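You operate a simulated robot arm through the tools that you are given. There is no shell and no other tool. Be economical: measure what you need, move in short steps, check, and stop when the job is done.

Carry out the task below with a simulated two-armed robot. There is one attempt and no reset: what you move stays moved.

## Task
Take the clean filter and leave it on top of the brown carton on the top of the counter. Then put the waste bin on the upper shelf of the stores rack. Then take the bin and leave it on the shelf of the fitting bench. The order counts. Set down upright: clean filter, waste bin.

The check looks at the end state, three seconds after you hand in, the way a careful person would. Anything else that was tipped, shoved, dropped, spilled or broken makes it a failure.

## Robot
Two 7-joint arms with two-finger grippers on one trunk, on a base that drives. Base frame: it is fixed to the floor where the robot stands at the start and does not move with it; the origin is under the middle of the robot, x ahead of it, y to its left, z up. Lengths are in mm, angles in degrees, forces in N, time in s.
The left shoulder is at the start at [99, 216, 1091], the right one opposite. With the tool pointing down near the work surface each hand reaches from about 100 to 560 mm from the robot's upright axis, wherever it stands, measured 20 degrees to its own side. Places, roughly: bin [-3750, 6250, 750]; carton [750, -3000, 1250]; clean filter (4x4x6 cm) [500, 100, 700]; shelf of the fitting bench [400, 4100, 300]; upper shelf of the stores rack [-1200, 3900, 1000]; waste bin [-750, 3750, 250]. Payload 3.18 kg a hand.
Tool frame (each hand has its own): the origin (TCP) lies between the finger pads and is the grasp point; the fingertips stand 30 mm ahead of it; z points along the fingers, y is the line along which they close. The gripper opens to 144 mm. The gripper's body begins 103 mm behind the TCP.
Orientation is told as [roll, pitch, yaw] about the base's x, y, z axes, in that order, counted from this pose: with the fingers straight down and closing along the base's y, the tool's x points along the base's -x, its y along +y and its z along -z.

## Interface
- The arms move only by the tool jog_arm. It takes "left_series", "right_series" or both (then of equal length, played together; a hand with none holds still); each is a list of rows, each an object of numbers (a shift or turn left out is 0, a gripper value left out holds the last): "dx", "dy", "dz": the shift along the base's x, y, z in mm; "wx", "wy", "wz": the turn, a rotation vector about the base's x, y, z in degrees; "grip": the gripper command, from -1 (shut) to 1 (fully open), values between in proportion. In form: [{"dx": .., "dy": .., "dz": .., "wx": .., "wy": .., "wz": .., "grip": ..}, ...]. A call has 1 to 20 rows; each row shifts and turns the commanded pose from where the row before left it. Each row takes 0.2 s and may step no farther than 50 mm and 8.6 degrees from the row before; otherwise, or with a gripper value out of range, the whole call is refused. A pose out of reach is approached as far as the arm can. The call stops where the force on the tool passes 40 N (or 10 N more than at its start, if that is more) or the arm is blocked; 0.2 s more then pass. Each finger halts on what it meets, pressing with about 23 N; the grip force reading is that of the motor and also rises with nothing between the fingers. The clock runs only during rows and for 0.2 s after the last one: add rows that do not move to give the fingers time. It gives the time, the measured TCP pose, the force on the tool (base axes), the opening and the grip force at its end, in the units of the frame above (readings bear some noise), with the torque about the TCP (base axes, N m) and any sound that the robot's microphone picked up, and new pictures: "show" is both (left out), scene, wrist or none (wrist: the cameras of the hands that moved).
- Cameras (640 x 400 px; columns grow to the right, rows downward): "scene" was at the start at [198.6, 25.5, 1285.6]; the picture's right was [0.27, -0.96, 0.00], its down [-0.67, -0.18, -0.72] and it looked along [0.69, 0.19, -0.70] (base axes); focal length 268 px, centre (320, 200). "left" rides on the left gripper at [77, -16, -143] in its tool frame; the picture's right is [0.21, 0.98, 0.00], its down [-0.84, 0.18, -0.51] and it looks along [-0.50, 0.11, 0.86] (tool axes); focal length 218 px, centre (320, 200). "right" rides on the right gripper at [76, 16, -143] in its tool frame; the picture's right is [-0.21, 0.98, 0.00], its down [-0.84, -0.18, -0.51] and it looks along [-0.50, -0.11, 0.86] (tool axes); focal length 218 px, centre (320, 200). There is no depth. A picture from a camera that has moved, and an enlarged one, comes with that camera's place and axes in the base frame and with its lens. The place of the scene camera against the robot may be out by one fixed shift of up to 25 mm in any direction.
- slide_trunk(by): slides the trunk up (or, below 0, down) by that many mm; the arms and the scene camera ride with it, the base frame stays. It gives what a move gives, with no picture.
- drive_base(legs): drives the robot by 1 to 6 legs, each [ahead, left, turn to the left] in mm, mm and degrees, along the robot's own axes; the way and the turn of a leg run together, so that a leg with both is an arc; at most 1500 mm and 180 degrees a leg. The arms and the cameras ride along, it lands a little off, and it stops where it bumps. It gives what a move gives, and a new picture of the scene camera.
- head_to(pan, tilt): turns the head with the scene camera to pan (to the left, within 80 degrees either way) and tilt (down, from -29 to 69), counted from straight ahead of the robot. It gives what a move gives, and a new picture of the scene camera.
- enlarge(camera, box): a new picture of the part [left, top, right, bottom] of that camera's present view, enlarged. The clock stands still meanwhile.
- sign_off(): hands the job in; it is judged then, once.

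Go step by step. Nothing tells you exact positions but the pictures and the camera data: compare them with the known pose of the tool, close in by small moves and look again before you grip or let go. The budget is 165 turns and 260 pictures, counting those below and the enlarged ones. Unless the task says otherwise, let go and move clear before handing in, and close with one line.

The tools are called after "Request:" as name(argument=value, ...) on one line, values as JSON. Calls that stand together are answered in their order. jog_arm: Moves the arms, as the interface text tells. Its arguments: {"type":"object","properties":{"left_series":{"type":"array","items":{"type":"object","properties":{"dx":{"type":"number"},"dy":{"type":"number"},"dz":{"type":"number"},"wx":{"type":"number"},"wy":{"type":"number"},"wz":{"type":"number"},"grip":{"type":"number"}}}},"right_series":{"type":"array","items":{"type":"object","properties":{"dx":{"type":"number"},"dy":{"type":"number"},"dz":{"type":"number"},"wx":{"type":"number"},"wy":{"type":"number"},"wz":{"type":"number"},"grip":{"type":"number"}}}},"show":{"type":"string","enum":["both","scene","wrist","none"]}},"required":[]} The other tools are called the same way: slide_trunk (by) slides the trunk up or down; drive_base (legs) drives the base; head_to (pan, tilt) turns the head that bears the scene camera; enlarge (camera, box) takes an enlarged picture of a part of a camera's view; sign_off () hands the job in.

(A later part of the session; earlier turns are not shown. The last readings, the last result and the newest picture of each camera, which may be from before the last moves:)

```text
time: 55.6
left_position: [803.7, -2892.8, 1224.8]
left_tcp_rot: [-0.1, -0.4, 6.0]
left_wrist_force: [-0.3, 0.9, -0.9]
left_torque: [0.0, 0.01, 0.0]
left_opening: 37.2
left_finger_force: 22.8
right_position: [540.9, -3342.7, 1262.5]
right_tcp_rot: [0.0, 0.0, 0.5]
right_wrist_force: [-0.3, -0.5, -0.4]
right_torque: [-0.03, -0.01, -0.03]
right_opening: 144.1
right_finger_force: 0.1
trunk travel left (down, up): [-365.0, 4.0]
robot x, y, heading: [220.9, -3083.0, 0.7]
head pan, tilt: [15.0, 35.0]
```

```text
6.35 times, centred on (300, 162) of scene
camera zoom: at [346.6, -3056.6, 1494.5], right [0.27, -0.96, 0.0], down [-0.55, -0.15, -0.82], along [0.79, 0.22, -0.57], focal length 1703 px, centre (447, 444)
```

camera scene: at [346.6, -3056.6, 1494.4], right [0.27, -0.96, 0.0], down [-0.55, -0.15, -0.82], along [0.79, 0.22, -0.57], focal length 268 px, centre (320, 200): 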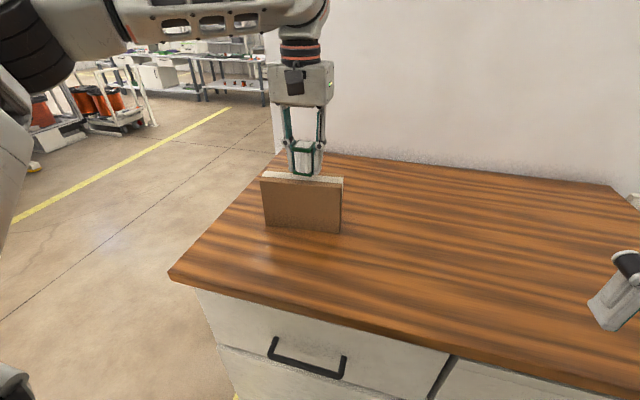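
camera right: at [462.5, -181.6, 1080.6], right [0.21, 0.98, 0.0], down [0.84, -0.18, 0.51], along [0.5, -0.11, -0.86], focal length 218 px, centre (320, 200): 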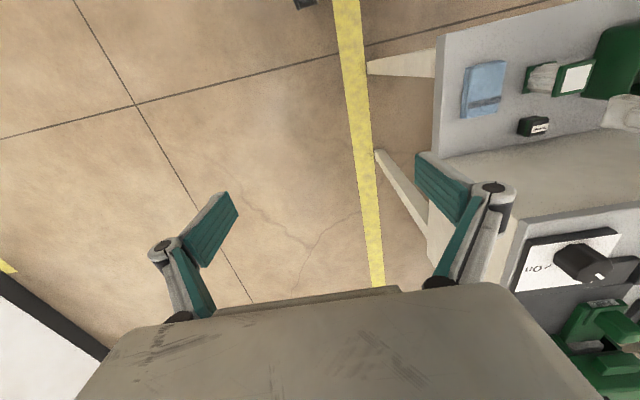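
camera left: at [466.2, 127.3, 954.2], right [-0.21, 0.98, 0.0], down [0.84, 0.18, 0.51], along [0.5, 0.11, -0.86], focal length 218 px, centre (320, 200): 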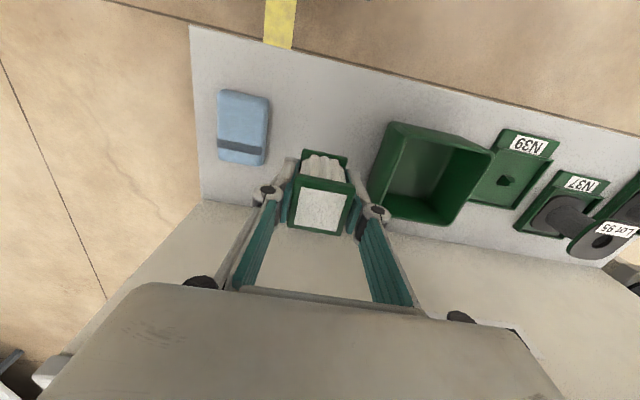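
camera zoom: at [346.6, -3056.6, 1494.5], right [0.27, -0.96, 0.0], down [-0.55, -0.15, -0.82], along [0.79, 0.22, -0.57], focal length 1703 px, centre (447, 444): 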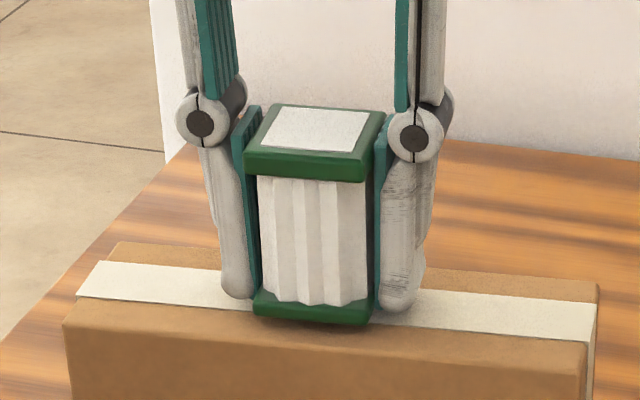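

Almost down; two more 1 mm steps watching force.

Request:
jog_arm(left_series=[{"dz": -1}, {}], show="none")

Request:
jog_arm(left_series=[{"dz": -1}, {}], show="none")

Request:
enlarge(camera="scene", box=[250, 130, 350, 193])

```text
time: 56.2
left_position: [803.5, -2891.4, 1223.2]
left_tcp_rot: [-0.1, -0.4, 6.0]
left_wrist_force: [0.8, 0.1, -0.3]
left_torque: [0.02, 0.01, 0.04]
left_opening: 37.2
left_finger_force: 22.6
right_position: [541.0, -3341.4, 1262.6]
right_tcp_rot: [0.0, 0.0, 0.5]
right_wrist_force: [0.7, 0.8, -0.2]
right_torque: [0.01, 0.01, -0.01]
right_opening: 144.1
right_finger_force: 0.0
trunk travel left (down, up): [-365.0, 4.0]
robot x, y, heading: [221.0, -3081.7, 0.8]
head pan, tilt: [15.0, 35.0]
```

```text
time: 56.8
left_position: [802.9, -2891.2, 1222.7]
left_tcp_rot: [-0.1, -0.3, 6.0]
left_wrist_force: [-0.3, 0.3, -0.9]
left_torque: [0.03, -0.01, -0.02]
left_opening: 37.5
left_finger_force: 23.3
right_position: [541.2, -3341.3, 1261.9]
right_tcp_rot: [0.0, 0.1, 0.5]
right_wrist_force: [-1.0, 0.5, -0.1]
right_torque: [-0.05, 0.02, -0.02]
right_opening: 143.7
right_finger_force: 0.0
trunk travel left (down, up): [-365.0, 4.0]
robot x, y, heading: [217.5, -3081.8, 0.4]
head pan, tilt: [15.0, 35.0]
```

```text
6.35 times, centred on (300, 162) of scene
camera zoom: at [346.6, -3056.6, 1494.5], right [0.27, -0.96, 0.0], down [-0.55, -0.15, -0.82], along [0.79, 0.22, -0.57], focal length 1703 px, centre (447, 444)
```

zoom: 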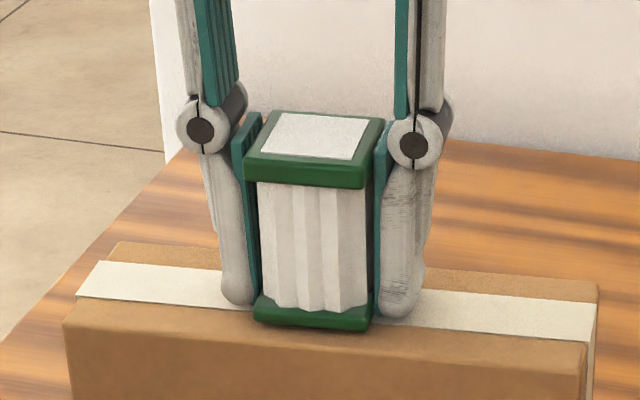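

The filter sits slightly toward the carton's front edge, so I shift it 6 mm deeper before contact.

Request:
jog_arm(left_series=[{"dx": 6, "dz": 1}, {}], show="none")

Request:
enlarge(camera="left", box=[220, 100, 420, 225])

Request:
enlarge(camera="scene", box=[250, 130, 350, 193])

```text
time: 57.4
left_position: [810.6, -2890.7, 1223.0]
left_tcp_rot: [-0.2, -0.4, 5.9]
left_wrist_force: [0.3, 0.0, -1.2]
left_torque: [0.01, 0.01, 0.02]
left_opening: 37.1
left_finger_force: 23.3
right_position: [541.9, -3341.8, 1263.0]
right_tcp_rot: [0.0, 0.0, 0.5]
right_wrist_force: [-1.1, -0.5, -0.9]
right_torque: [-0.05, -0.01, 0.03]
right_opening: 144.0
right_finger_force: 0.1
trunk travel left (down, up): [-365.0, 4.0]
robot x, y, heading: [222.1, -3086.5, 0.4]
head pan, tilt: [15.0, 35.0]
```

```text
3.20 times, centred on (320, 162) of left
camera zoom: at [734.4, -2914.9, 1366.5], right [-0.31, 0.95, 0.0], down [0.82, 0.27, 0.51], along [0.49, 0.16, -0.86], focal length 698 px, centre (320, 320)
```

zoom: 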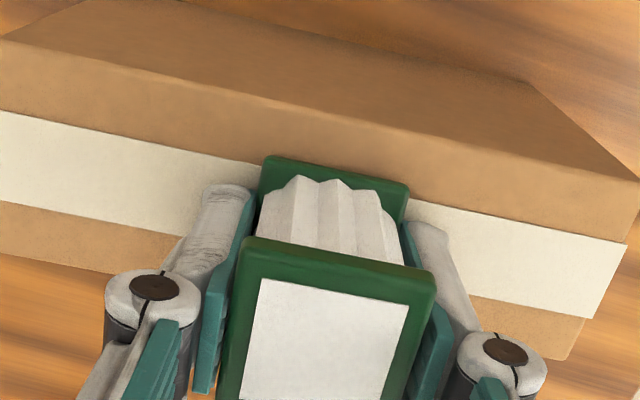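

```text
6.35 times, centred on (300, 162) of scene
camera zoom: at [346.4, -3056.5, 1494.5], right [0.27, -0.96, 0.0], down [-0.55, -0.15, -0.82], along [0.79, 0.22, -0.57], focal length 1703 px, centre (447, 444)
```

zoom: 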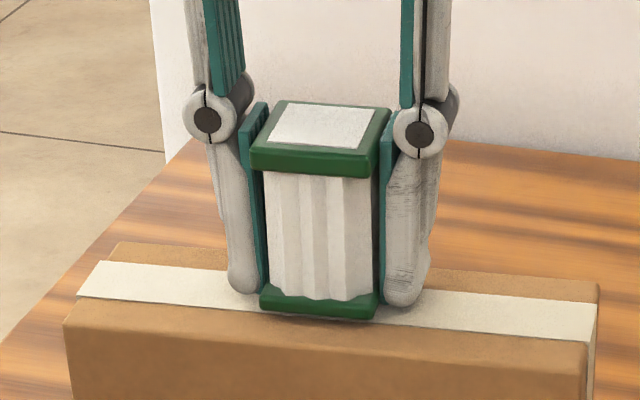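

Slightly too deep now by ~3 mm; I correct and go on down.

Request:
jog_arm(left_series=[{"dx": -3, "dz": -1.5}, {}], show="none")

Request:
jog_arm(left_series=[{"dz": -1.5}, {}], show="none")

Request:
enlarge(camera="scene", box=[250, 130, 350, 193])

```text
time: 58.0
left_position: [807.6, -2892.5, 1223.1]
left_tcp_rot: [0.0, -0.4, 5.9]
left_wrist_force: [0.4, -0.5, -0.5]
left_torque: [0.06, 0.0, 0.02]
left_opening: 37.4
left_finger_force: 22.4
right_position: [540.9, -3340.9, 1261.6]
right_tcp_rot: [0.0, 0.1, 0.5]
right_wrist_force: [1.0, 0.5, 1.2]
right_torque: [0.01, 0.01, 0.02]
right_opening: 143.9
right_finger_force: 0.1
trunk travel left (down, up): [-365.0, 4.0]
robot x, y, heading: [219.8, -3085.3, 0.4]
head pan, tilt: [15.0, 35.0]
```

```text
time: 58.6
left_position: [807.2, -2893.0, 1219.8]
left_tcp_rot: [-0.1, -0.3, 6.0]
left_wrist_force: [-0.8, 0.1, -1.7]
left_torque: [0.03, -0.02, 0.02]
left_opening: 37.1
left_finger_force: 23.2
right_position: [540.7, -3341.8, 1261.2]
right_tcp_rot: [0.0, 0.0, 0.4]
right_wrist_force: [-0.4, 0.7, 0.3]
right_torque: [0.0, -0.01, 0.05]
right_opening: 143.8
right_finger_force: 0.0
trunk travel left (down, up): [-365.0, 4.0]
robot x, y, heading: [221.5, -3083.3, 0.5]
head pan, tilt: [15.0, 35.0]
```

```text
6.35 times, centred on (300, 162) of scene
camera zoom: at [346.6, -3056.7, 1494.5], right [0.27, -0.96, 0.0], down [-0.55, -0.15, -0.82], along [0.79, 0.22, -0.57], focal length 1703 px, centre (447, 444)
```

zoom: 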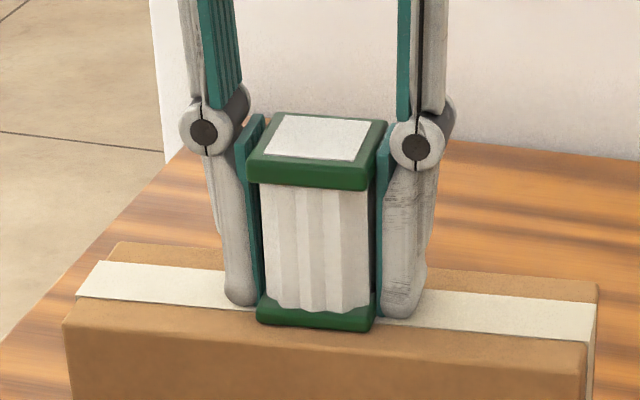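

Re-check with the wrist camera at this height.

Request:
enlarge(camera="left", box=[260, 110, 380, 185])

Request:
enlarge(camera="scene", box=[270, 160, 350, 210])

```text
5.33 times, centred on (320, 148) of left
camera zoom: at [731.4, -2914.9, 1363.7], right [-0.31, 0.95, 0.0], down [0.82, 0.27, 0.51], along [0.49, 0.16, -0.86], focal length 1164 px, centre (320, 480)
```

zoom: 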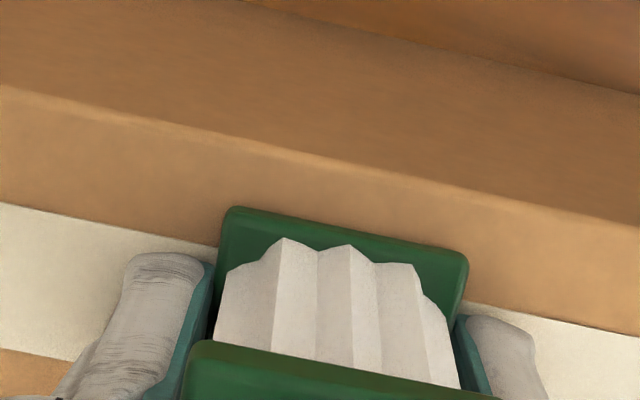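

```text
8.00 times, centred on (310, 185) of scene
camera zoom: at [346.6, -3056.7, 1494.5], right [0.27, -0.96, 0.0], down [-0.55, -0.15, -0.82], along [0.79, 0.22, -0.57], focal length 2146 px, centre (400, 320)
```

zoom: 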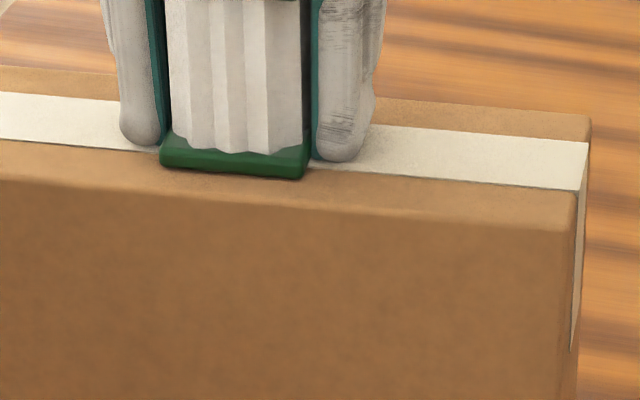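

Both views agree: the filter is centred and practically touching. One more small step, then release gently.

Request:
jog_arm(left_series=[{"dz": -1}, {}], show="none")

```text
time: 59.2
left_position: [807.6, -2891.3, 1219.6]
left_tcp_rot: [-0.1, -0.4, 6.0]
left_wrist_force: [1.3, -0.5, 3.6]
left_torque: [-0.08, 0.04, 0.01]
left_opening: 37.3
left_finger_force: 22.7
right_position: [540.6, -3341.8, 1263.1]
right_tcp_rot: [0.0, 0.0, 0.6]
right_wrist_force: [-0.1, 0.3, 0.2]
right_torque: [-0.01, 0.0, 0.03]
right_opening: 144.0
right_finger_force: 0.0
trunk travel left (down, up): [-365.0, 4.0]
robot x, y, heading: [219.4, -3079.6, 0.7]
head pan, tilt: [15.0, 35.0]
```

Contact is felt. I open the fingers gradually.

Request:
jog_arm(left_series=[{"grip": -0.46}, {"grip": -0.42}, {"grip": -0.36}, {"grip": -0.25}, {"grip": -0.1}, {}], show="wrist")

Request:
enlarge(camera="scene", box=[250, 130, 350, 193])

```text
time: 60.6
left_position: [806.5, -2890.6, 1219.8]
left_tcp_rot: [-0.1, -0.3, 6.0]
left_wrist_force: [0.0, 0.4, -0.1]
left_torque: [-0.01, 0.0, -0.01]
left_opening: 64.8
left_finger_force: 0.0
right_position: [541.7, -3341.7, 1261.8]
right_tcp_rot: [0.0, 0.0, 0.5]
right_wrist_force: [0.7, 0.4, 0.1]
right_torque: [0.01, 0.04, 0.0]
right_opening: 144.2
right_finger_force: 0.1
trunk travel left (down, up): [-365.0, 4.0]
robot x, y, heading: [220.9, -3086.1, 0.2]
head pan, tilt: [15.0, 35.0]
camera left: at [731.3, -2914.6, 1362.7], right [-0.31, 0.95, 0.0], down [0.82, 0.27, 0.51], along [0.49, 0.16, -0.86], focal length 218 px, centre (320, 200)
```

left: 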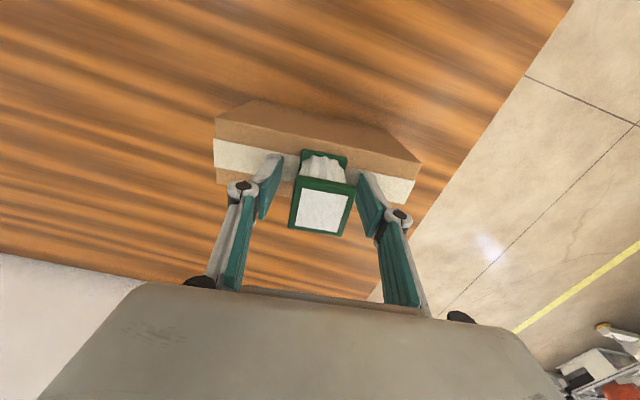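

```text
6.35 times, centred on (300, 162) of scene
camera zoom: at [346.5, -3056.6, 1494.5], right [0.27, -0.96, 0.0], down [-0.55, -0.15, -0.82], along [0.79, 0.22, -0.57], focal length 1703 px, centre (447, 444)
```

zoom: 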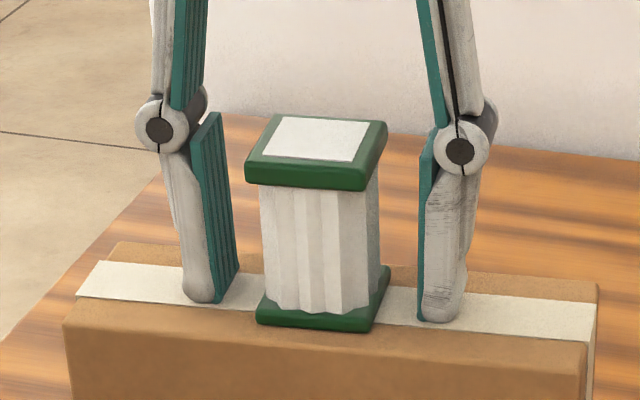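

The filter stands upright on the carton. I open wider and withdraw straight back.

Request:
jog_arm(left_series=[{"grip": 0.2, "dz": 10}, {"dz": 15}, {"dx": -20, "dy": -2}, {"dx": -40, "dy": -4}, {"dx": -48, "dy": -4}, {"dx": -48}, {"dx": -48}, {"dx": -40}], show="none")

Request:
drive_base(legs=[[-500, 0, 0]])

```text
time: 62.4
left_position: [560.3, -2901.1, 1244.3]
left_tcp_rot: [-0.1, -0.5, 6.0]
left_wrist_force: [0.2, -0.7, -0.4]
left_torque: [-0.01, -0.02, 0.0]
left_opening: 86.5
left_finger_force: 0.1
right_position: [539.8, -3339.5, 1262.2]
right_tcp_rot: [0.0, -0.1, 0.5]
right_wrist_force: [-0.5, -0.3, 1.1]
right_torque: [0.01, -0.03, -0.03]
right_opening: 144.0
right_finger_force: 0.1
trunk travel left (down, up): [-365.0, 4.0]
robot x, y, heading: [218.6, -3085.8, -0.0]
head pan, tilt: [15.0, 35.0]
```

```text
time: 65.4
left_position: [52.1, -2905.2, 1245.5]
left_tcp_rot: [-0.1, -0.3, 5.6]
left_wrist_force: [-0.4, 0.6, 0.6]
left_torque: [0.01, -0.02, 0.0]
left_opening: 86.3
left_finger_force: 0.0
right_position: [28.6, -3347.4, 1261.2]
right_tcp_rot: [0.0, 0.0, 0.0]
right_wrist_force: [0.3, -0.3, 0.0]
right_torque: [-0.02, -0.01, -0.02]
right_opening: 144.3
right_finger_force: 0.1
trunk travel left (down, up): [-365.0, 4.0]
robot x, y, heading: [-290.3, -3081.7, 0.2]
head pan, tilt: [15.0, 35.0]
camera scene: at [-164.2, -3059.7, 1494.5], right [0.26, -0.97, 0.0], down [-0.55, -0.15, -0.82], along [0.79, 0.21, -0.57], focal length 268 px, centre (320, 200)
```

scene: 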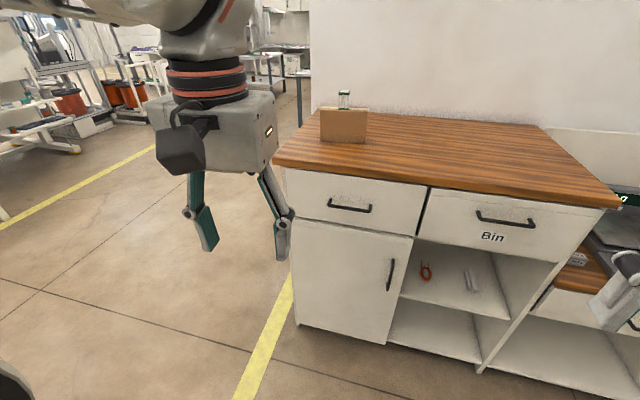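

The filter stays on the carton. Now I go back to the starting area and look left for the route to the stores rack.

Request:
slide_trunk(by=-190)

Request:
drive_base(legs=[[0, 1500, 0], [0, 1500, 0]])

Request:
head_to(pan=75, tilt=12)

```text
time: 67.5
left_position: [71.3, -2906.4, 1018.4]
left_tcp_rot: [0.6, 7.1, 5.7]
left_wrist_force: [0.2, -0.6, -0.3]
left_torque: [0.01, -0.02, -0.03]
left_opening: 86.2
left_finger_force: 0.2
right_position: [27.4, -3346.9, 1072.5]
right_tcp_rot: [0.0, -0.1, -0.1]
right_wrist_force: [-0.3, 0.3, 0.1]
right_torque: [-0.01, -0.04, 0.0]
right_opening: 143.9
right_finger_force: 0.1
trunk travel left (down, up): [-175.0, 194.0]
robot x, y, heading: [-289.5, -3087.8, -0.1]
head pan, tilt: [15.0, 35.0]
```

```text
time: 93.7
left_position: [107.9, 90.3, 1017.6]
left_tcp_rot: [0.7, 7.2, 4.2]
left_wrist_force: [0.0, -0.6, 0.1]
left_torque: [0.0, -0.03, 0.03]
left_opening: 86.4
left_finger_force: 0.1
right_position: [54.5, -348.8, 1072.9]
right_tcp_rot: [0.0, 0.0, -1.3]
right_wrist_force: [-0.7, -0.3, 0.9]
right_torque: [0.0, -0.02, -0.02]
right_opening: 143.8
right_finger_force: 0.1
trunk travel left (down, up): [-175.0, 194.0]
robot x, y, heading: [-260.3, -78.6, -1.5]
head pan, tilt: [15.0, 35.0]
camera scene: at [-54.2, -59.6, 1299.4], right [0.24, -0.97, 0.0], down [-0.56, -0.14, -0.82], along [0.8, 0.19, -0.57], focal length 268 px, centre (320, 200)
```

scene: 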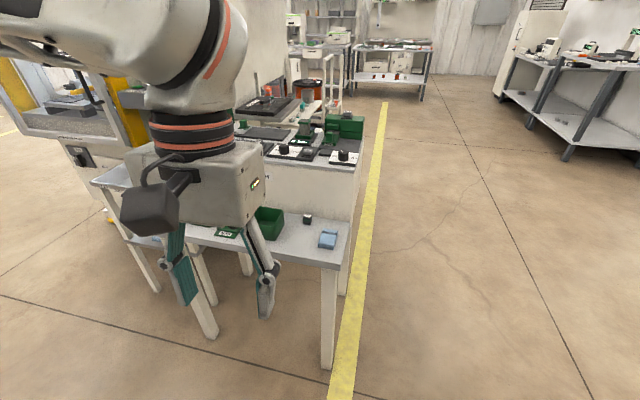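

```text
time: 95.0
left_position: [107.8, 90.7, 1016.9]
left_tcp_rot: [0.7, 7.2, 4.2]
left_wrist_force: [-0.2, 0.3, 0.5]
left_torque: [-0.03, 0.01, -0.01]
left_opening: 86.6
left_finger_force: 0.0
right_position: [54.5, -349.5, 1073.0]
right_tcp_rot: [0.0, 0.0, -1.4]
right_wrist_force: [-0.2, 0.0, 0.2]
right_torque: [0.0, 0.01, 0.01]
right_opening: 143.9
right_finger_force: 0.1
trunk travel left (down, up): [-175.0, 194.0]
robot x, y, heading: [-260.1, -78.5, -1.1]
head pan, tilt: [75.0, 12.0]
camera scene: at [-113.4, 9.1, 1336.2], right [0.96, -0.28, 0.0], down [-0.06, -0.2, -0.98], along [0.28, 0.94, -0.21], focal length 268 px, centre (320, 200)
```

scene: 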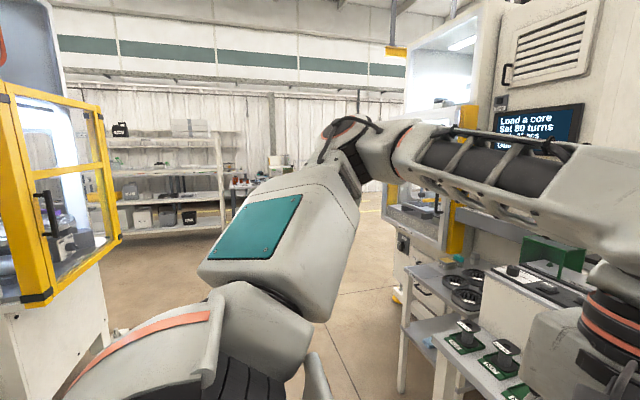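

The stores rack shows at the far left. I turn to face +y to look down the aisle.

Request:
head_to(pan=0, tilt=15)

Request:
drive_base(legs=[[0, 0, 91]])

```text
time: 96.5
left_position: [108.0, 88.7, 1017.0]
left_tcp_rot: [0.6, 7.2, 4.2]
left_wrist_force: [0.8, 0.6, -0.5]
left_torque: [0.0, -0.02, 0.02]
left_opening: 86.3
left_finger_force: 0.1
right_position: [53.8, -348.7, 1072.5]
right_tcp_rot: [0.0, 0.0, -1.4]
right_wrist_force: [0.4, 0.2, -0.1]
right_torque: [0.02, -0.04, 0.01]
right_opening: 144.3
right_finger_force: 0.1
trunk travel left (down, up): [-175.0, 194.0]
robot x, y, heading: [-258.0, -80.0, -1.4]
head pan, tilt: [0.0, 15.0]
camera scene: at [-46.4, -82.5, 1331.4], right [-0.02, -1.0, 0.0], down [-0.26, 0.01, -0.97], along [0.97, -0.02, -0.26], focal length 268 px, centre (320, 200)
```

scene: 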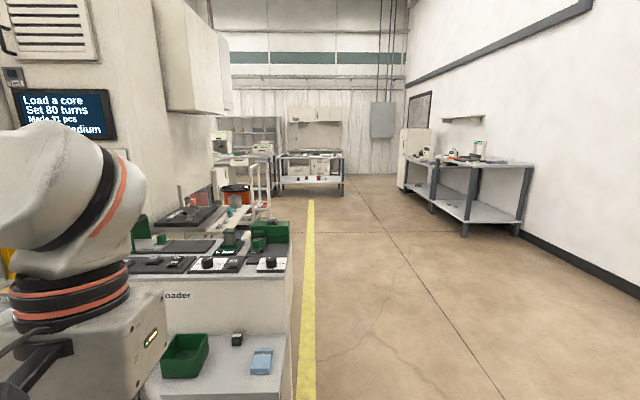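

```text
time: 100.8
left_position: [-440.3, 281.0, 1017.4]
left_tcp_rot: [0.6, 7.3, 95.5]
left_wrist_force: [0.1, -0.3, 0.3]
left_torque: [-0.03, -0.03, 0.02]
left_opening: 86.3
left_finger_force: 0.1
right_position: [0.9, 238.6, 1071.4]
right_tcp_rot: [0.0, 0.0, 90.1]
right_wrist_force: [0.0, 0.1, 0.0]
right_torque: [0.0, -0.05, 0.02]
right_opening: 144.3
right_finger_force: 0.0
trunk travel left (down, up): [-175.0, 194.0]
robot x, y, heading: [-261.6, -82.2, 90.1]
head pan, tilt: [0.0, 15.0]
camera scene: at [-258.1, 134.0, 1331.4], right [1.0, 0.0, 0.0], down [0.0, -0.26, -0.97], along [0.0, 0.97, -0.26], focal length 268 px, centre (320, 200)
```

scene: 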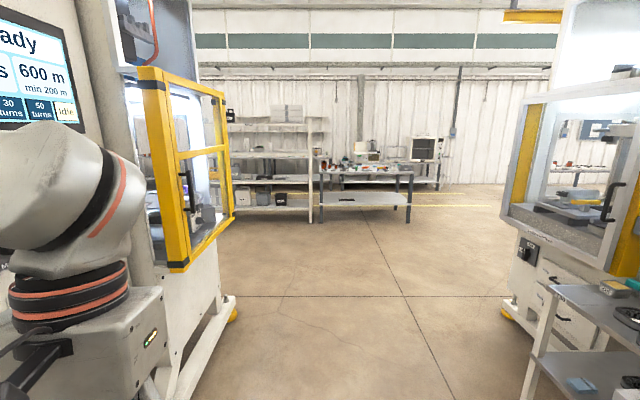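

The aisle is clear; the rack stands ahead-left. I shift right and drive up the aisle, then look at the rack.

Request:
drive_base(legs=[[0, -200, 0], [1500, 0, 0], [700, 0, 0]])

Request:
head_to(pan=25, tilt=20)

```text
time: 113.5
left_position: [-244.0, 2460.2, 1017.2]
left_tcp_rot: [0.6, 7.3, 95.6]
left_wrist_force: [-0.1, 0.6, -0.1]
left_torque: [-0.02, 0.0, -0.01]
left_opening: 86.5
left_finger_force: 0.1
right_position: [196.5, 2418.7, 1072.8]
right_tcp_rot: [0.0, -0.1, 90.1]
right_wrist_force: [0.2, 0.5, 0.2]
right_torque: [-0.02, 0.0, -0.01]
right_opening: 143.9
right_finger_force: 0.1
trunk travel left (down, up): [-175.0, 194.0]
robot x, y, heading: [-62.6, 2098.8, 90.1]
head pan, tilt: [0.0, 15.0]
camera scene: at [-61.6, 2313.5, 1331.3], right [1.0, 0.0, 0.0], down [0.0, -0.26, -0.97], along [0.0, 0.97, -0.26], focal length 268 px, centre (320, 200)
```

scene: 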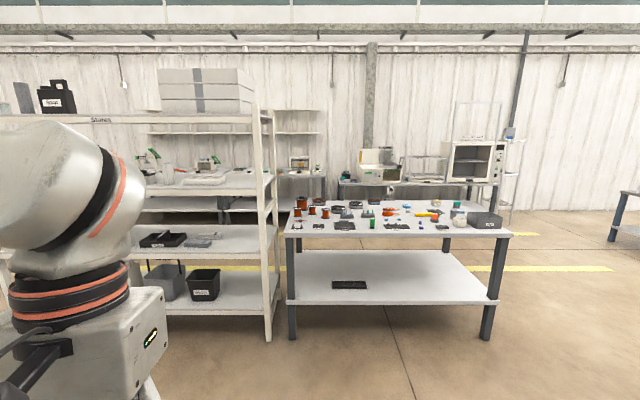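

```text
time: 114.4
left_position: [-243.8, 2460.5, 1017.6]
left_tcp_rot: [0.6, 7.2, 95.7]
left_wrist_force: [1.0, 0.2, 0.3]
left_torque: [0.02, 0.0, 0.01]
left_opening: 86.4
left_finger_force: 0.1
right_position: [197.0, 2417.0, 1071.1]
right_tcp_rot: [0.1, 0.0, 90.2]
right_wrist_force: [0.0, -0.1, -0.7]
right_torque: [-0.02, -0.01, 0.0]
right_opening: 144.4
right_finger_force: 0.1
trunk travel left (down, up): [-175.0, 194.0]
robot x, y, heading: [-62.5, 2097.9, 90.2]
head pan, tilt: [25.0, 20.0]
camera scene: at [-100.9, 2304.1, 1323.2], right [0.91, 0.42, 0.0], down [0.14, -0.31, -0.94], along [-0.4, 0.85, -0.34], focal length 268 px, centre (320, 200)
```

scene: 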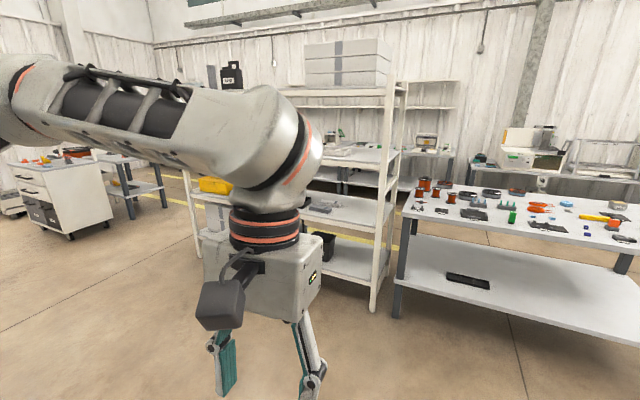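

The rack and the fitting bench (with lower shelf) are in front. I zoom in on the rack's lower shelves.

Request:
head_to(pan=0, tilt=15)

Request:
enlarge(camera="scene", box=[125, 215, 295, 321])

Request:
enlarge(camera="scene", box=[0, 60, 280, 235])

```text
time: 115.3
left_position: [-244.4, 2460.6, 1017.1]
left_tcp_rot: [0.6, 7.1, 95.7]
left_wrist_force: [0.1, -0.1, -0.4]
left_torque: [0.0, 0.01, 0.02]
left_opening: 86.1
left_finger_force: 0.0
right_position: [197.5, 2418.7, 1072.5]
right_tcp_rot: [-0.1, 0.0, 90.1]
right_wrist_force: [0.5, 0.5, -0.2]
right_torque: [-0.01, -0.02, 0.01]
right_opening: 144.0
right_finger_force: 0.0
trunk travel left (down, up): [-175.0, 194.0]
robot x, y, heading: [-63.5, 2100.5, 90.0]
head pan, tilt: [0.0, 15.0]
camera scene: at [-61.7, 2313.2, 1331.3], right [1.0, 0.0, 0.0], down [0.0, -0.26, -0.97], along [0.0, 0.97, -0.26], focal length 268 px, centre (320, 200)
```

scene: 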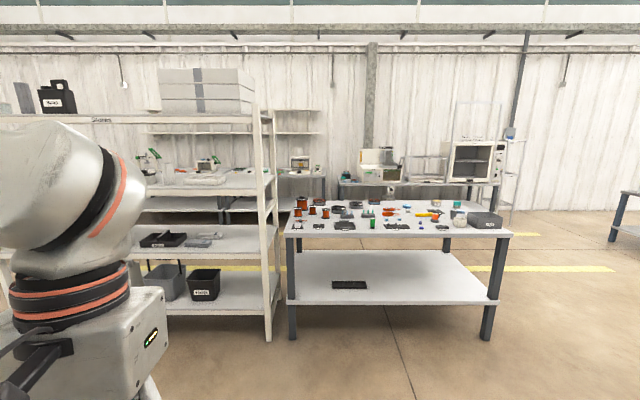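

```text
3.76 times, centred on (210, 268) of scene
camera zoom: at [-61.7, 2313.2, 1331.3], right [1.0, 0.0, 0.0], down [0.0, -0.26, -0.97], along [0.0, 0.97, -0.26], focal length 1010 px, centre (734, -56)
```

zoom: 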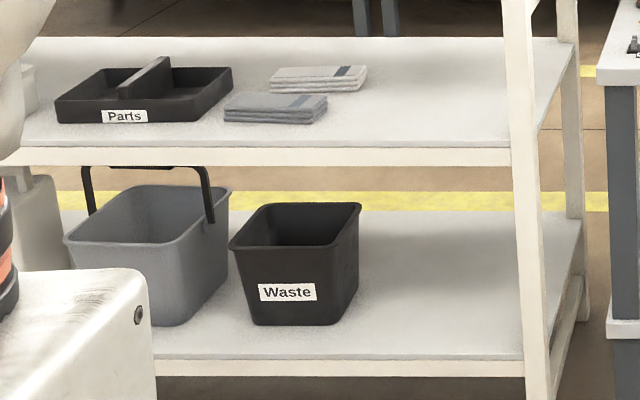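

```text
2.29 times, centred on (140, 148) of scene
camera zoom: at [-61.7, 2313.2, 1331.3], right [1.0, 0.0, 0.0], down [0.0, -0.26, -0.97], along [0.0, 0.97, -0.26], focal length 613 px, centre (731, 320)
```

zoom: 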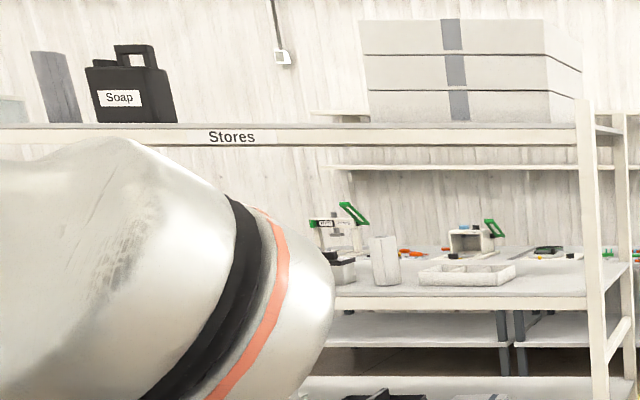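

The waste bin is the black one labelled "Waste" on the rack's bottom shelf (x≈-740). The upper shelf at z≈1000 is the third board. I drive over in front of it for a closer look.

Request:
drive_base(legs=[[700, 0, 0], [0, 640, 0]])

Request:
head_to(pan=0, tilt=45)

```text
time: 124.9
left_position: [-896.2, 3150.4, 1016.3]
left_tcp_rot: [0.6, 7.2, 95.9]
left_wrist_force: [0.3, -0.4, -0.3]
left_torque: [0.01, 0.0, 0.0]
left_opening: 86.3
left_finger_force: 0.1
right_position: [-454.4, 3108.6, 1072.3]
right_tcp_rot: [0.0, 0.0, 90.3]
right_wrist_force: [-0.1, -0.2, -0.2]
right_torque: [-0.01, -0.02, -0.02]
right_opening: 143.9
right_finger_force: 0.1
trunk travel left (down, up): [-175.0, 194.0]
robot x, y, heading: [-714.5, 2790.4, 90.5]
head pan, tilt: [0.0, 15.0]
camera scene: at [-713.3, 3002.6, 1331.4], right [1.0, 0.01, 0.0], down [0.0, -0.26, -0.97], along [-0.01, 0.97, -0.26], focal length 268 px, centre (320, 200)
```

scene: 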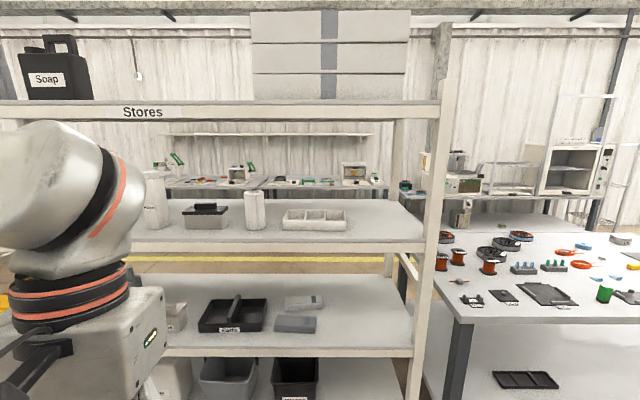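

```text
time: 125.8
left_position: [-895.3, 3149.3, 1016.7]
left_tcp_rot: [0.6, 7.2, 95.9]
left_wrist_force: [-0.2, 0.1, 0.0]
left_torque: [-0.03, 0.02, 0.0]
left_opening: 86.0
left_finger_force: 0.0
right_position: [-455.2, 3108.5, 1073.1]
right_tcp_rot: [0.0, 0.1, 90.4]
right_wrist_force: [0.0, -0.2, -0.2]
right_torque: [-0.01, -0.02, 0.02]
right_opening: 143.8
right_finger_force: 0.1
trunk travel left (down, up): [-175.0, 194.0]
robot x, y, heading: [-714.9, 2790.4, 90.4]
head pan, tilt: [0.0, 45.0]
camera scene: at [-713.1, 2990.5, 1284.6], right [1.0, 0.01, 0.0], down [0.0, -0.71, -0.71], along [0.0, 0.71, -0.71], focal length 268 px, centre (320, 200)
```

scene: 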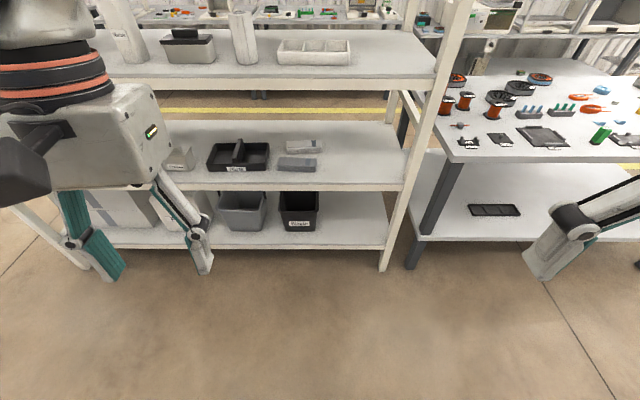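

I see the third shelf has free room at its right end and a front strip. Zooming in on the bin and shelf for dimensions.

Request:
enlarge(camera="scene", box=[200, 170, 360, 270])

Request:
enlarge(camera="scene", box=[220, 0, 460, 150])

```text
4.00 times, centred on (280, 220) of scene
camera zoom: at [-713.1, 2990.5, 1284.6], right [1.0, 0.01, 0.0], down [0.0, -0.71, -0.71], along [0.0, 0.71, -0.71], focal length 1073 px, centre (480, 120)
```

zoom: 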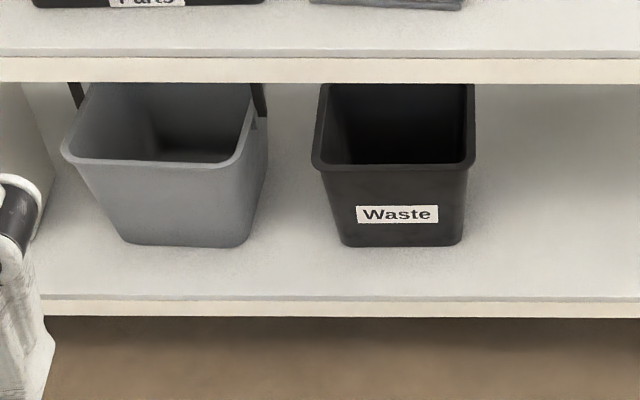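

```text
2.67 times, centred on (340, 75) of scene
camera zoom: at [-713.1, 2990.5, 1284.6], right [1.0, 0.01, 0.0], down [0.0, -0.71, -0.71], along [0.0, 0.71, -0.71], focal length 715 px, centre (267, 533)
```

zoom: 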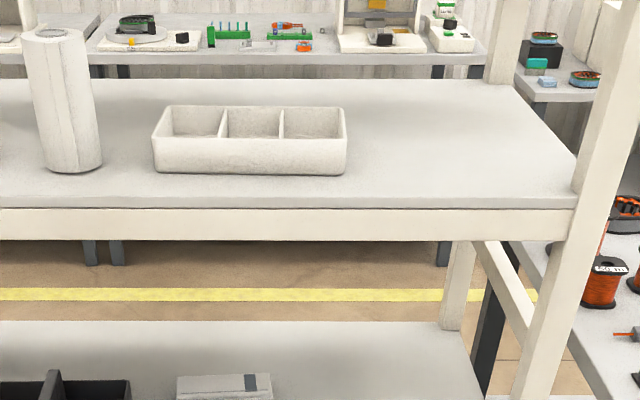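

The bin's rim is ~172 mm wide at z≈446, centre x≈-800, with 170 mm headroom. My plan: right hand pitched forward, pinching its right side wall; first I set the posture away from the rack.

Request:
jog_arm(right_series=[{"wx": 8.5, "dz": -20}, {"wx": 8.5, "dz": -40}, {"wx": 8.5, "dz": -40}, {"wx": 8.5, "dz": -40}, {"wx": 8.5, "dz": -40}, {"wx": 8.5, "dz": -40, "dy": 20}, {"wx": 4, "dz": -40, "dy": 20}, {"dz": -40, "dx": -20}, {"dz": -40, "dx": -30}, {"dz": -40, "dx": -30}, {"dx": -30}, {"grip": 0.0}], left_series=[{"dy": -40}, {"dy": -40}, {"dy": -40}, {"dy": -20}, {}, {}, {}, {}, {}, {}, {}, {}], show="scene")

Request:
slide_trunk(by=-170)

```text
time: 128.4
left_position: [-896.4, 3060.3, 995.8]
left_tcp_rot: [0.6, 7.2, 95.9]
left_wrist_force: [1.0, 0.6, 0.1]
left_torque: [0.04, 0.02, -0.01]
left_opening: 86.0
left_finger_force: 0.1
left hand out of reach, approached as far as the arm can: row 1, 2, 3, 4
right_position: [-620.4, 3360.2, 850.7]
right_tcp_rot: [-0.1, -54.8, 88.8]
right_wrist_force: [0.4, -0.3, 0.0]
right_torque: [0.02, -0.02, -0.02]
right_opening: 71.7
right_finger_force: 0.0
right hand out of reach, approached as far as the arm can: row 2, 3, 4, 5, 6, 9, 10
trunk travel left (down, up): [-175.0, 194.0]
robot x, y, heading: [-713.0, 2785.9, 90.2]
head pan, tilt: [0.0, 45.0]
camera scene: at [-713.0, 2990.4, 1284.6], right [1.0, 0.01, 0.0], down [0.0, -0.71, -0.71], along [0.0, 0.71, -0.71], focal length 268 px, centre (320, 200)
```

scene: 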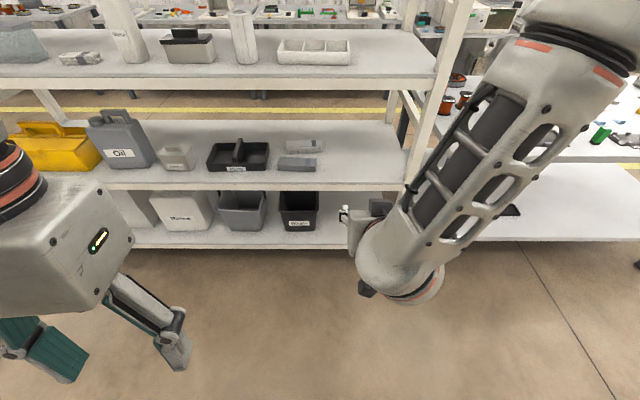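

```text
time: 129.4
left_position: [-896.0, 3083.1, 859.1]
left_tcp_rot: [2.4, 24.0, 96.4]
left_wrist_force: [0.0, -0.8, 0.6]
left_torque: [0.0, 0.0, -0.03]
left_opening: 86.4
left_finger_force: 0.0
right_position: [-535.6, 3369.6, 719.0]
right_tcp_rot: [-12.5, -51.1, 91.8]
right_wrist_force: [0.2, 0.1, 0.1]
right_torque: [0.04, 0.01, 0.01]
right_opening: 72.0
right_finger_force: 0.0
trunk travel left (down, up): [-93.0, 276.0]
robot x, y, heading: [-711.6, 2786.6, 90.4]
head pan, tilt: [0.0, 45.0]
stopped: the arm was blocked; the commanded pose is now the measured one
```

The trunk stopped part-way because an arm posture got cramped. I look around and loosen the arms.

Request:
jog_arm(left_series=[{"dy": 40, "dx": -20}, {"dy": 40, "dx": -20}, {"dy": 40, "wx": -8}, {"wx": -8}], right_series=[{"dz": -40, "dy": 20}, {"dz": -40, "dy": 20}, {"dz": -40, "dy": 20}, {"dz": -40}], show="scene")

```text
time: 130.4
left_position: [-965.9, 3211.7, 805.2]
left_tcp_rot: [3.3, 31.4, 96.7]
left_wrist_force: [1.1, -0.4, 0.8]
left_torque: [0.12, 0.02, 0.02]
left_opening: 86.5
left_finger_force: 0.1
left hand out of reach, approached as far as the arm can: row 1, 3, 4
right_position: [-605.9, 3443.8, 617.0]
right_tcp_rot: [-13.1, -51.5, 92.2]
right_wrist_force: [-0.2, -0.3, 0.2]
right_torque: [-0.06, 0.02, 0.03]
right_opening: 71.8
right_finger_force: 0.1
right hand out of reach, approached as far as the arm can: row 1, 2, 3, 4
trunk travel left (down, up): [-93.0, 276.0]
robot x, y, heading: [-712.3, 2787.3, 90.5]
head pan, tilt: [0.0, 45.0]
camera scene: at [-712.5, 3075.9, 1187.8], right [1.0, 0.0, 0.0], down [0.0, -0.71, -0.71], along [0.0, 0.71, -0.71], focal length 268 px, centre (320, 200)
```

scene: 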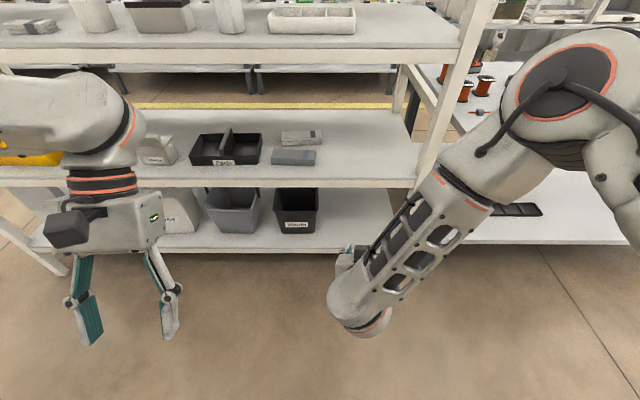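

I reshape: right hand lower, further forward and levelled; left hand re-levelled.

Request:
jog_arm(left_series=[{"wx": 8}, {"wx": 8}, {"wx": 8}, {"wx": 8}, {"wx": 4}, {}], right_series=[{"dz": -30, "dy": 20, "dx": 10}, {"dz": -40, "dy": 20, "dx": 10, "wy": 4, "wz": 5}, {"dz": -40, "dx": 10, "dy": 10, "wy": 4, "wz": 5}, {"dz": -30, "dx": 10, "wx": 3}, {}, {}], show="both")

```text
time: 131.8
left_position: [-963.5, 3227.3, 808.6]
left_tcp_rot: [-0.6, -4.2, 95.8]
left_wrist_force: [0.8, -0.5, -0.1]
left_torque: [-0.01, -0.03, -0.01]
left_opening: 86.6
left_finger_force: 0.3
left hand out of reach, approached as far as the arm can: row 5
right_position: [-689.2, 3580.2, 557.5]
right_tcp_rot: [-1.6, -52.8, 92.3]
right_wrist_force: [-0.4, -0.4, -0.3]
right_torque: [-0.01, -0.03, -0.01]
right_opening: 71.9
right_finger_force: 0.1
right hand out of reach, approached as far as the arm can: row 1, 2, 3, 4
trunk travel left (down, up): [-93.0, 276.0]
robot x, y, heading: [-713.5, 2787.9, 90.5]
head pan, tilt: [0.0, 45.0]
camera scene: at [-713.4, 3078.4, 1186.8], right [1.0, 0.01, 0.0], down [0.0, -0.71, -0.71], along [0.0, 0.71, -0.71], focal length 268 px, centre (320, 200)
camera right: at [-703.0, 3419.4, 581.9], right [-0.98, 0.11, 0.15], down [0.16, 0.11, 0.98], along [0.09, 0.99, -0.12], focal length 218 px, centre (320, 200)
camera left: at [-941.1, 3144.1, 945.6], right [-0.95, -0.31, -0.03], down [-0.27, 0.78, 0.57], along [-0.15, 0.55, -0.82], focal length 218 px, centre (320, 200)
```

scene: 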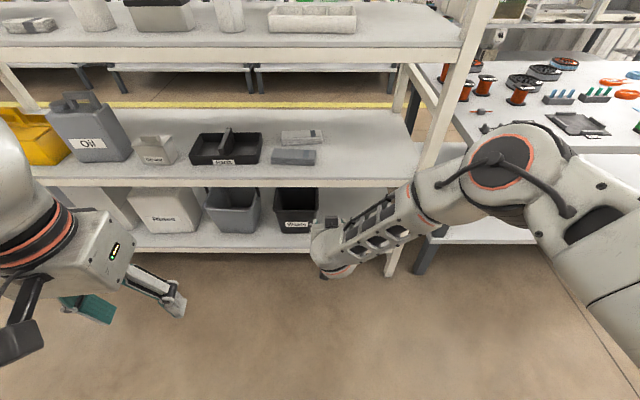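
right: 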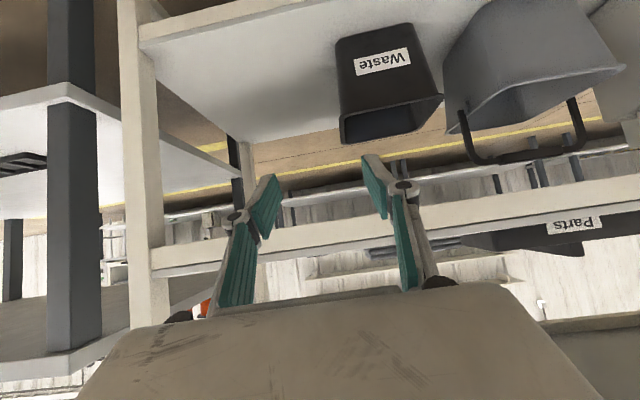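
left: 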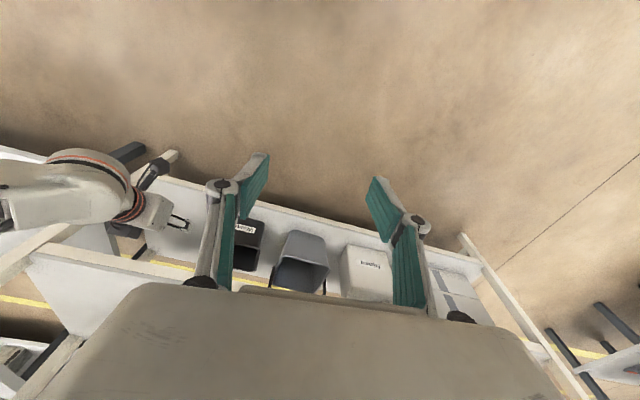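

The arm's elbow is swinging out toward the bench, so I back away first and then lower the trunk fully.

Request:
drive_base(legs=[[-250, 0, 0]])

Request:
slide_trunk(by=-90)

Request:
jog_arm(right_series=[{}], show="scene")

```text
time: 133.7
left_position: [-962.5, 2979.2, 807.8]
left_tcp_rot: [-0.6, -4.1, 95.8]
left_wrist_force: [0.1, 0.4, 0.3]
left_torque: [0.04, -0.03, -0.02]
left_opening: 86.2
left_finger_force: 0.0
right_position: [-686.6, 3330.1, 557.8]
right_tcp_rot: [-1.6, -52.8, 92.3]
right_wrist_force: [-0.3, 0.2, -0.7]
right_torque: [-0.01, 0.0, 0.01]
right_opening: 72.1
right_finger_force: 0.1
trunk travel left (down, up): [-93.0, 276.0]
robot x, y, heading: [-714.3, 2540.3, 90.6]
head pan, tilt: [0.0, 45.0]
camera scene: at [-712.0, 2828.2, 1186.9], right [1.0, 0.0, 0.0], down [0.0, -0.71, -0.71], along [0.0, 0.71, -0.71], focal length 268 px, centre (320, 200)
```

scene: 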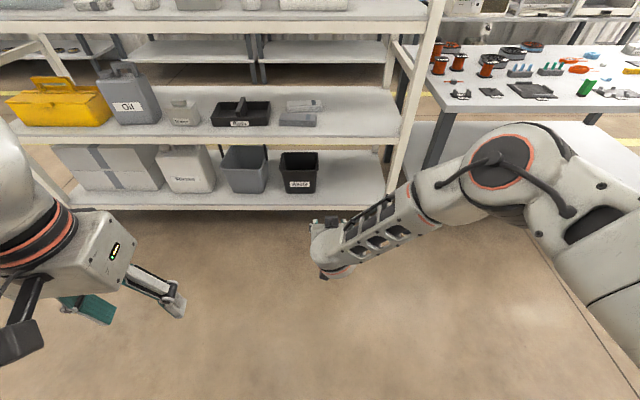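

```text
time: 134.9
left_position: [-963.1, 2948.7, 632.5]
left_tcp_rot: [1.2, 14.5, 96.0]
left_wrist_force: [0.4, -0.5, 1.4]
left_torque: [0.02, -0.01, 0.01]
left_opening: 86.4
left_finger_force: 0.0
right_position: [-687.4, 3233.2, 320.6]
right_tcp_rot: [-1.2, -37.7, 91.9]
right_wrist_force: [-0.6, -0.5, 0.9]
right_torque: [-0.04, -0.02, 0.02]
right_opening: 72.2
right_finger_force: 0.0
trunk travel left (down, up): [-3.0, 366.0]
robot x, y, heading: [-711.4, 2537.3, 90.2]
head pan, tilt: [0.0, 45.0]
```

```text
time: 135.3
left_position: [-962.5, 2948.6, 633.4]
left_tcp_rot: [1.3, 14.7, 95.8]
left_wrist_force: [-0.5, -0.1, -0.8]
left_torque: [0.01, -0.02, 0.03]
left_opening: 86.4
left_finger_force: 0.0
right_position: [-687.0, 3233.3, 318.8]
right_tcp_rot: [-1.1, -37.5, 91.7]
right_wrist_force: [-0.1, -0.4, 0.0]
right_torque: [0.02, -0.02, 0.04]
right_opening: 72.0
right_finger_force: 0.1
trunk travel left (down, up): [-3.0, 366.0]
robot x, y, heading: [-714.1, 2538.2, 90.1]
head pan, tilt: [0.0, 45.0]
camera scene: at [-712.3, 2910.3, 1069.5], right [1.0, 0.0, 0.0], down [0.0, -0.71, -0.71], along [0.0, 0.71, -0.71], focal length 268 px, centre (320, 200)
```

scene: 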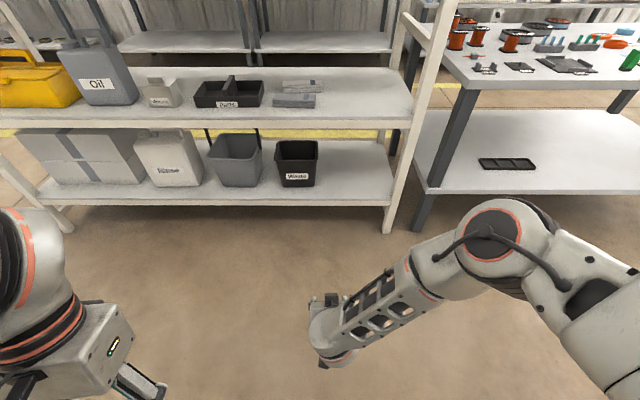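

The trunk leans forward as it lowers, which reaches low comfortably. Now I set the right hand's height and pitch here in the open.

Request:
jog_arm(right_series=[{"dz": 40, "dx": 20}, {"dz": 40, "dx": 30, "wx": 6}, {"dz": 30, "dx": 20, "wx": 6}, {"wx": 5}, {}], left_series=[{"wx": 8}, {"wx": 7}, {"dz": 40, "dy": -20}, {"dz": 40, "dy": -20}, {}], show="wrist")

```text
time: 136.7
left_position: [-943.8, 3008.3, 706.2]
left_tcp_rot: [-0.2, -0.2, 95.6]
left_wrist_force: [0.2, -0.6, -0.5]
left_torque: [0.0, 0.05, 0.01]
left_opening: 86.1
left_finger_force: 0.0
left hand out of reach, approached as far as the arm can: row 1, 2, 3, 4
right_position: [-632.2, 3293.5, 463.8]
right_tcp_rot: [-5.7, -50.8, 87.3]
right_wrist_force: [0.4, -0.4, 0.0]
right_torque: [-0.03, 0.03, 0.03]
right_opening: 71.9
right_finger_force: 0.0
right hand out of reach, approached as far as the arm can: row 2, 3, 4
trunk travel left (down, up): [-3.0, 366.0]
robot x, y, heading: [-716.1, 2537.5, 90.1]
head pan, tilt: [0.0, 45.0]
stopped in row 5 (right hand): the arm was blocked; the commanded pose is now the measured one
camera right: at [-669.9, 3138.6, 493.7], right [-0.96, 0.25, 0.1], down [0.13, 0.12, 0.98], along [0.24, 0.96, -0.15], focal length 218 px, centre (320, 200)
camera left: at [-921.5, 2934.5, 849.7], right [-0.95, -0.3, 0.0], down [-0.26, 0.82, 0.51], along [-0.15, 0.49, -0.86], focal length 218 px, centre (320, 200)
```

right: 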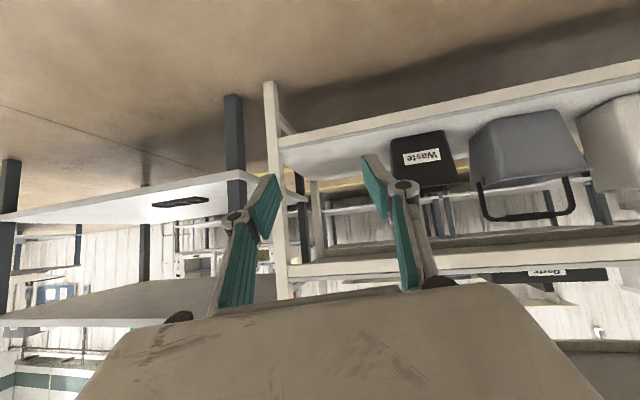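
left: 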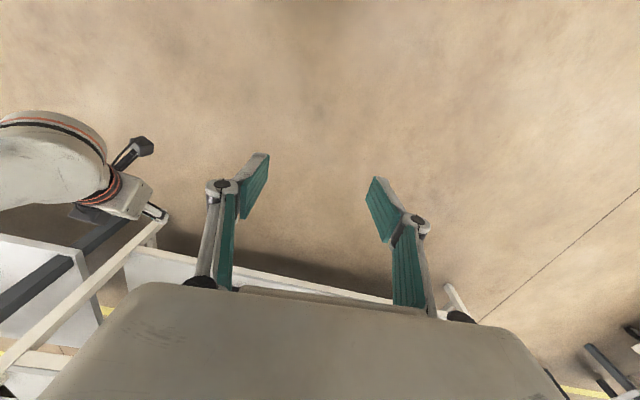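

Wrist limits bind a little; I'll level the roll/yaw while moving slightly ahead and inward.

Request:
jog_arm(right_series=[{"dy": 30, "dx": -20}, {"dy": 20, "dx": -20, "wy": 1.7, "wz": 3.5}, {"wy": 1.8, "wz": 3.5, "dz": -20}, {}], show="none")

```text
time: 137.7
left_position: [-945.4, 3008.9, 706.6]
left_tcp_rot: [-0.3, -0.3, 95.8]
left_wrist_force: [0.1, 0.1, -0.1]
left_torque: [0.03, -0.03, 0.0]
left_opening: 86.5
left_finger_force: 0.0
right_position: [-686.7, 3352.3, 454.3]
right_tcp_rot: [-0.6, -50.9, 90.8]
right_wrist_force: [0.0, 0.4, 0.4]
right_torque: [0.0, -0.01, 0.01]
right_opening: 71.8
right_finger_force: 0.0
right hand out of reach, approached as far as the arm can: row 3
trunk travel left (down, up): [-3.0, 366.0]
robot x, y, heading: [-714.3, 2535.8, 90.2]
head pan, tilt: [0.0, 45.0]
```

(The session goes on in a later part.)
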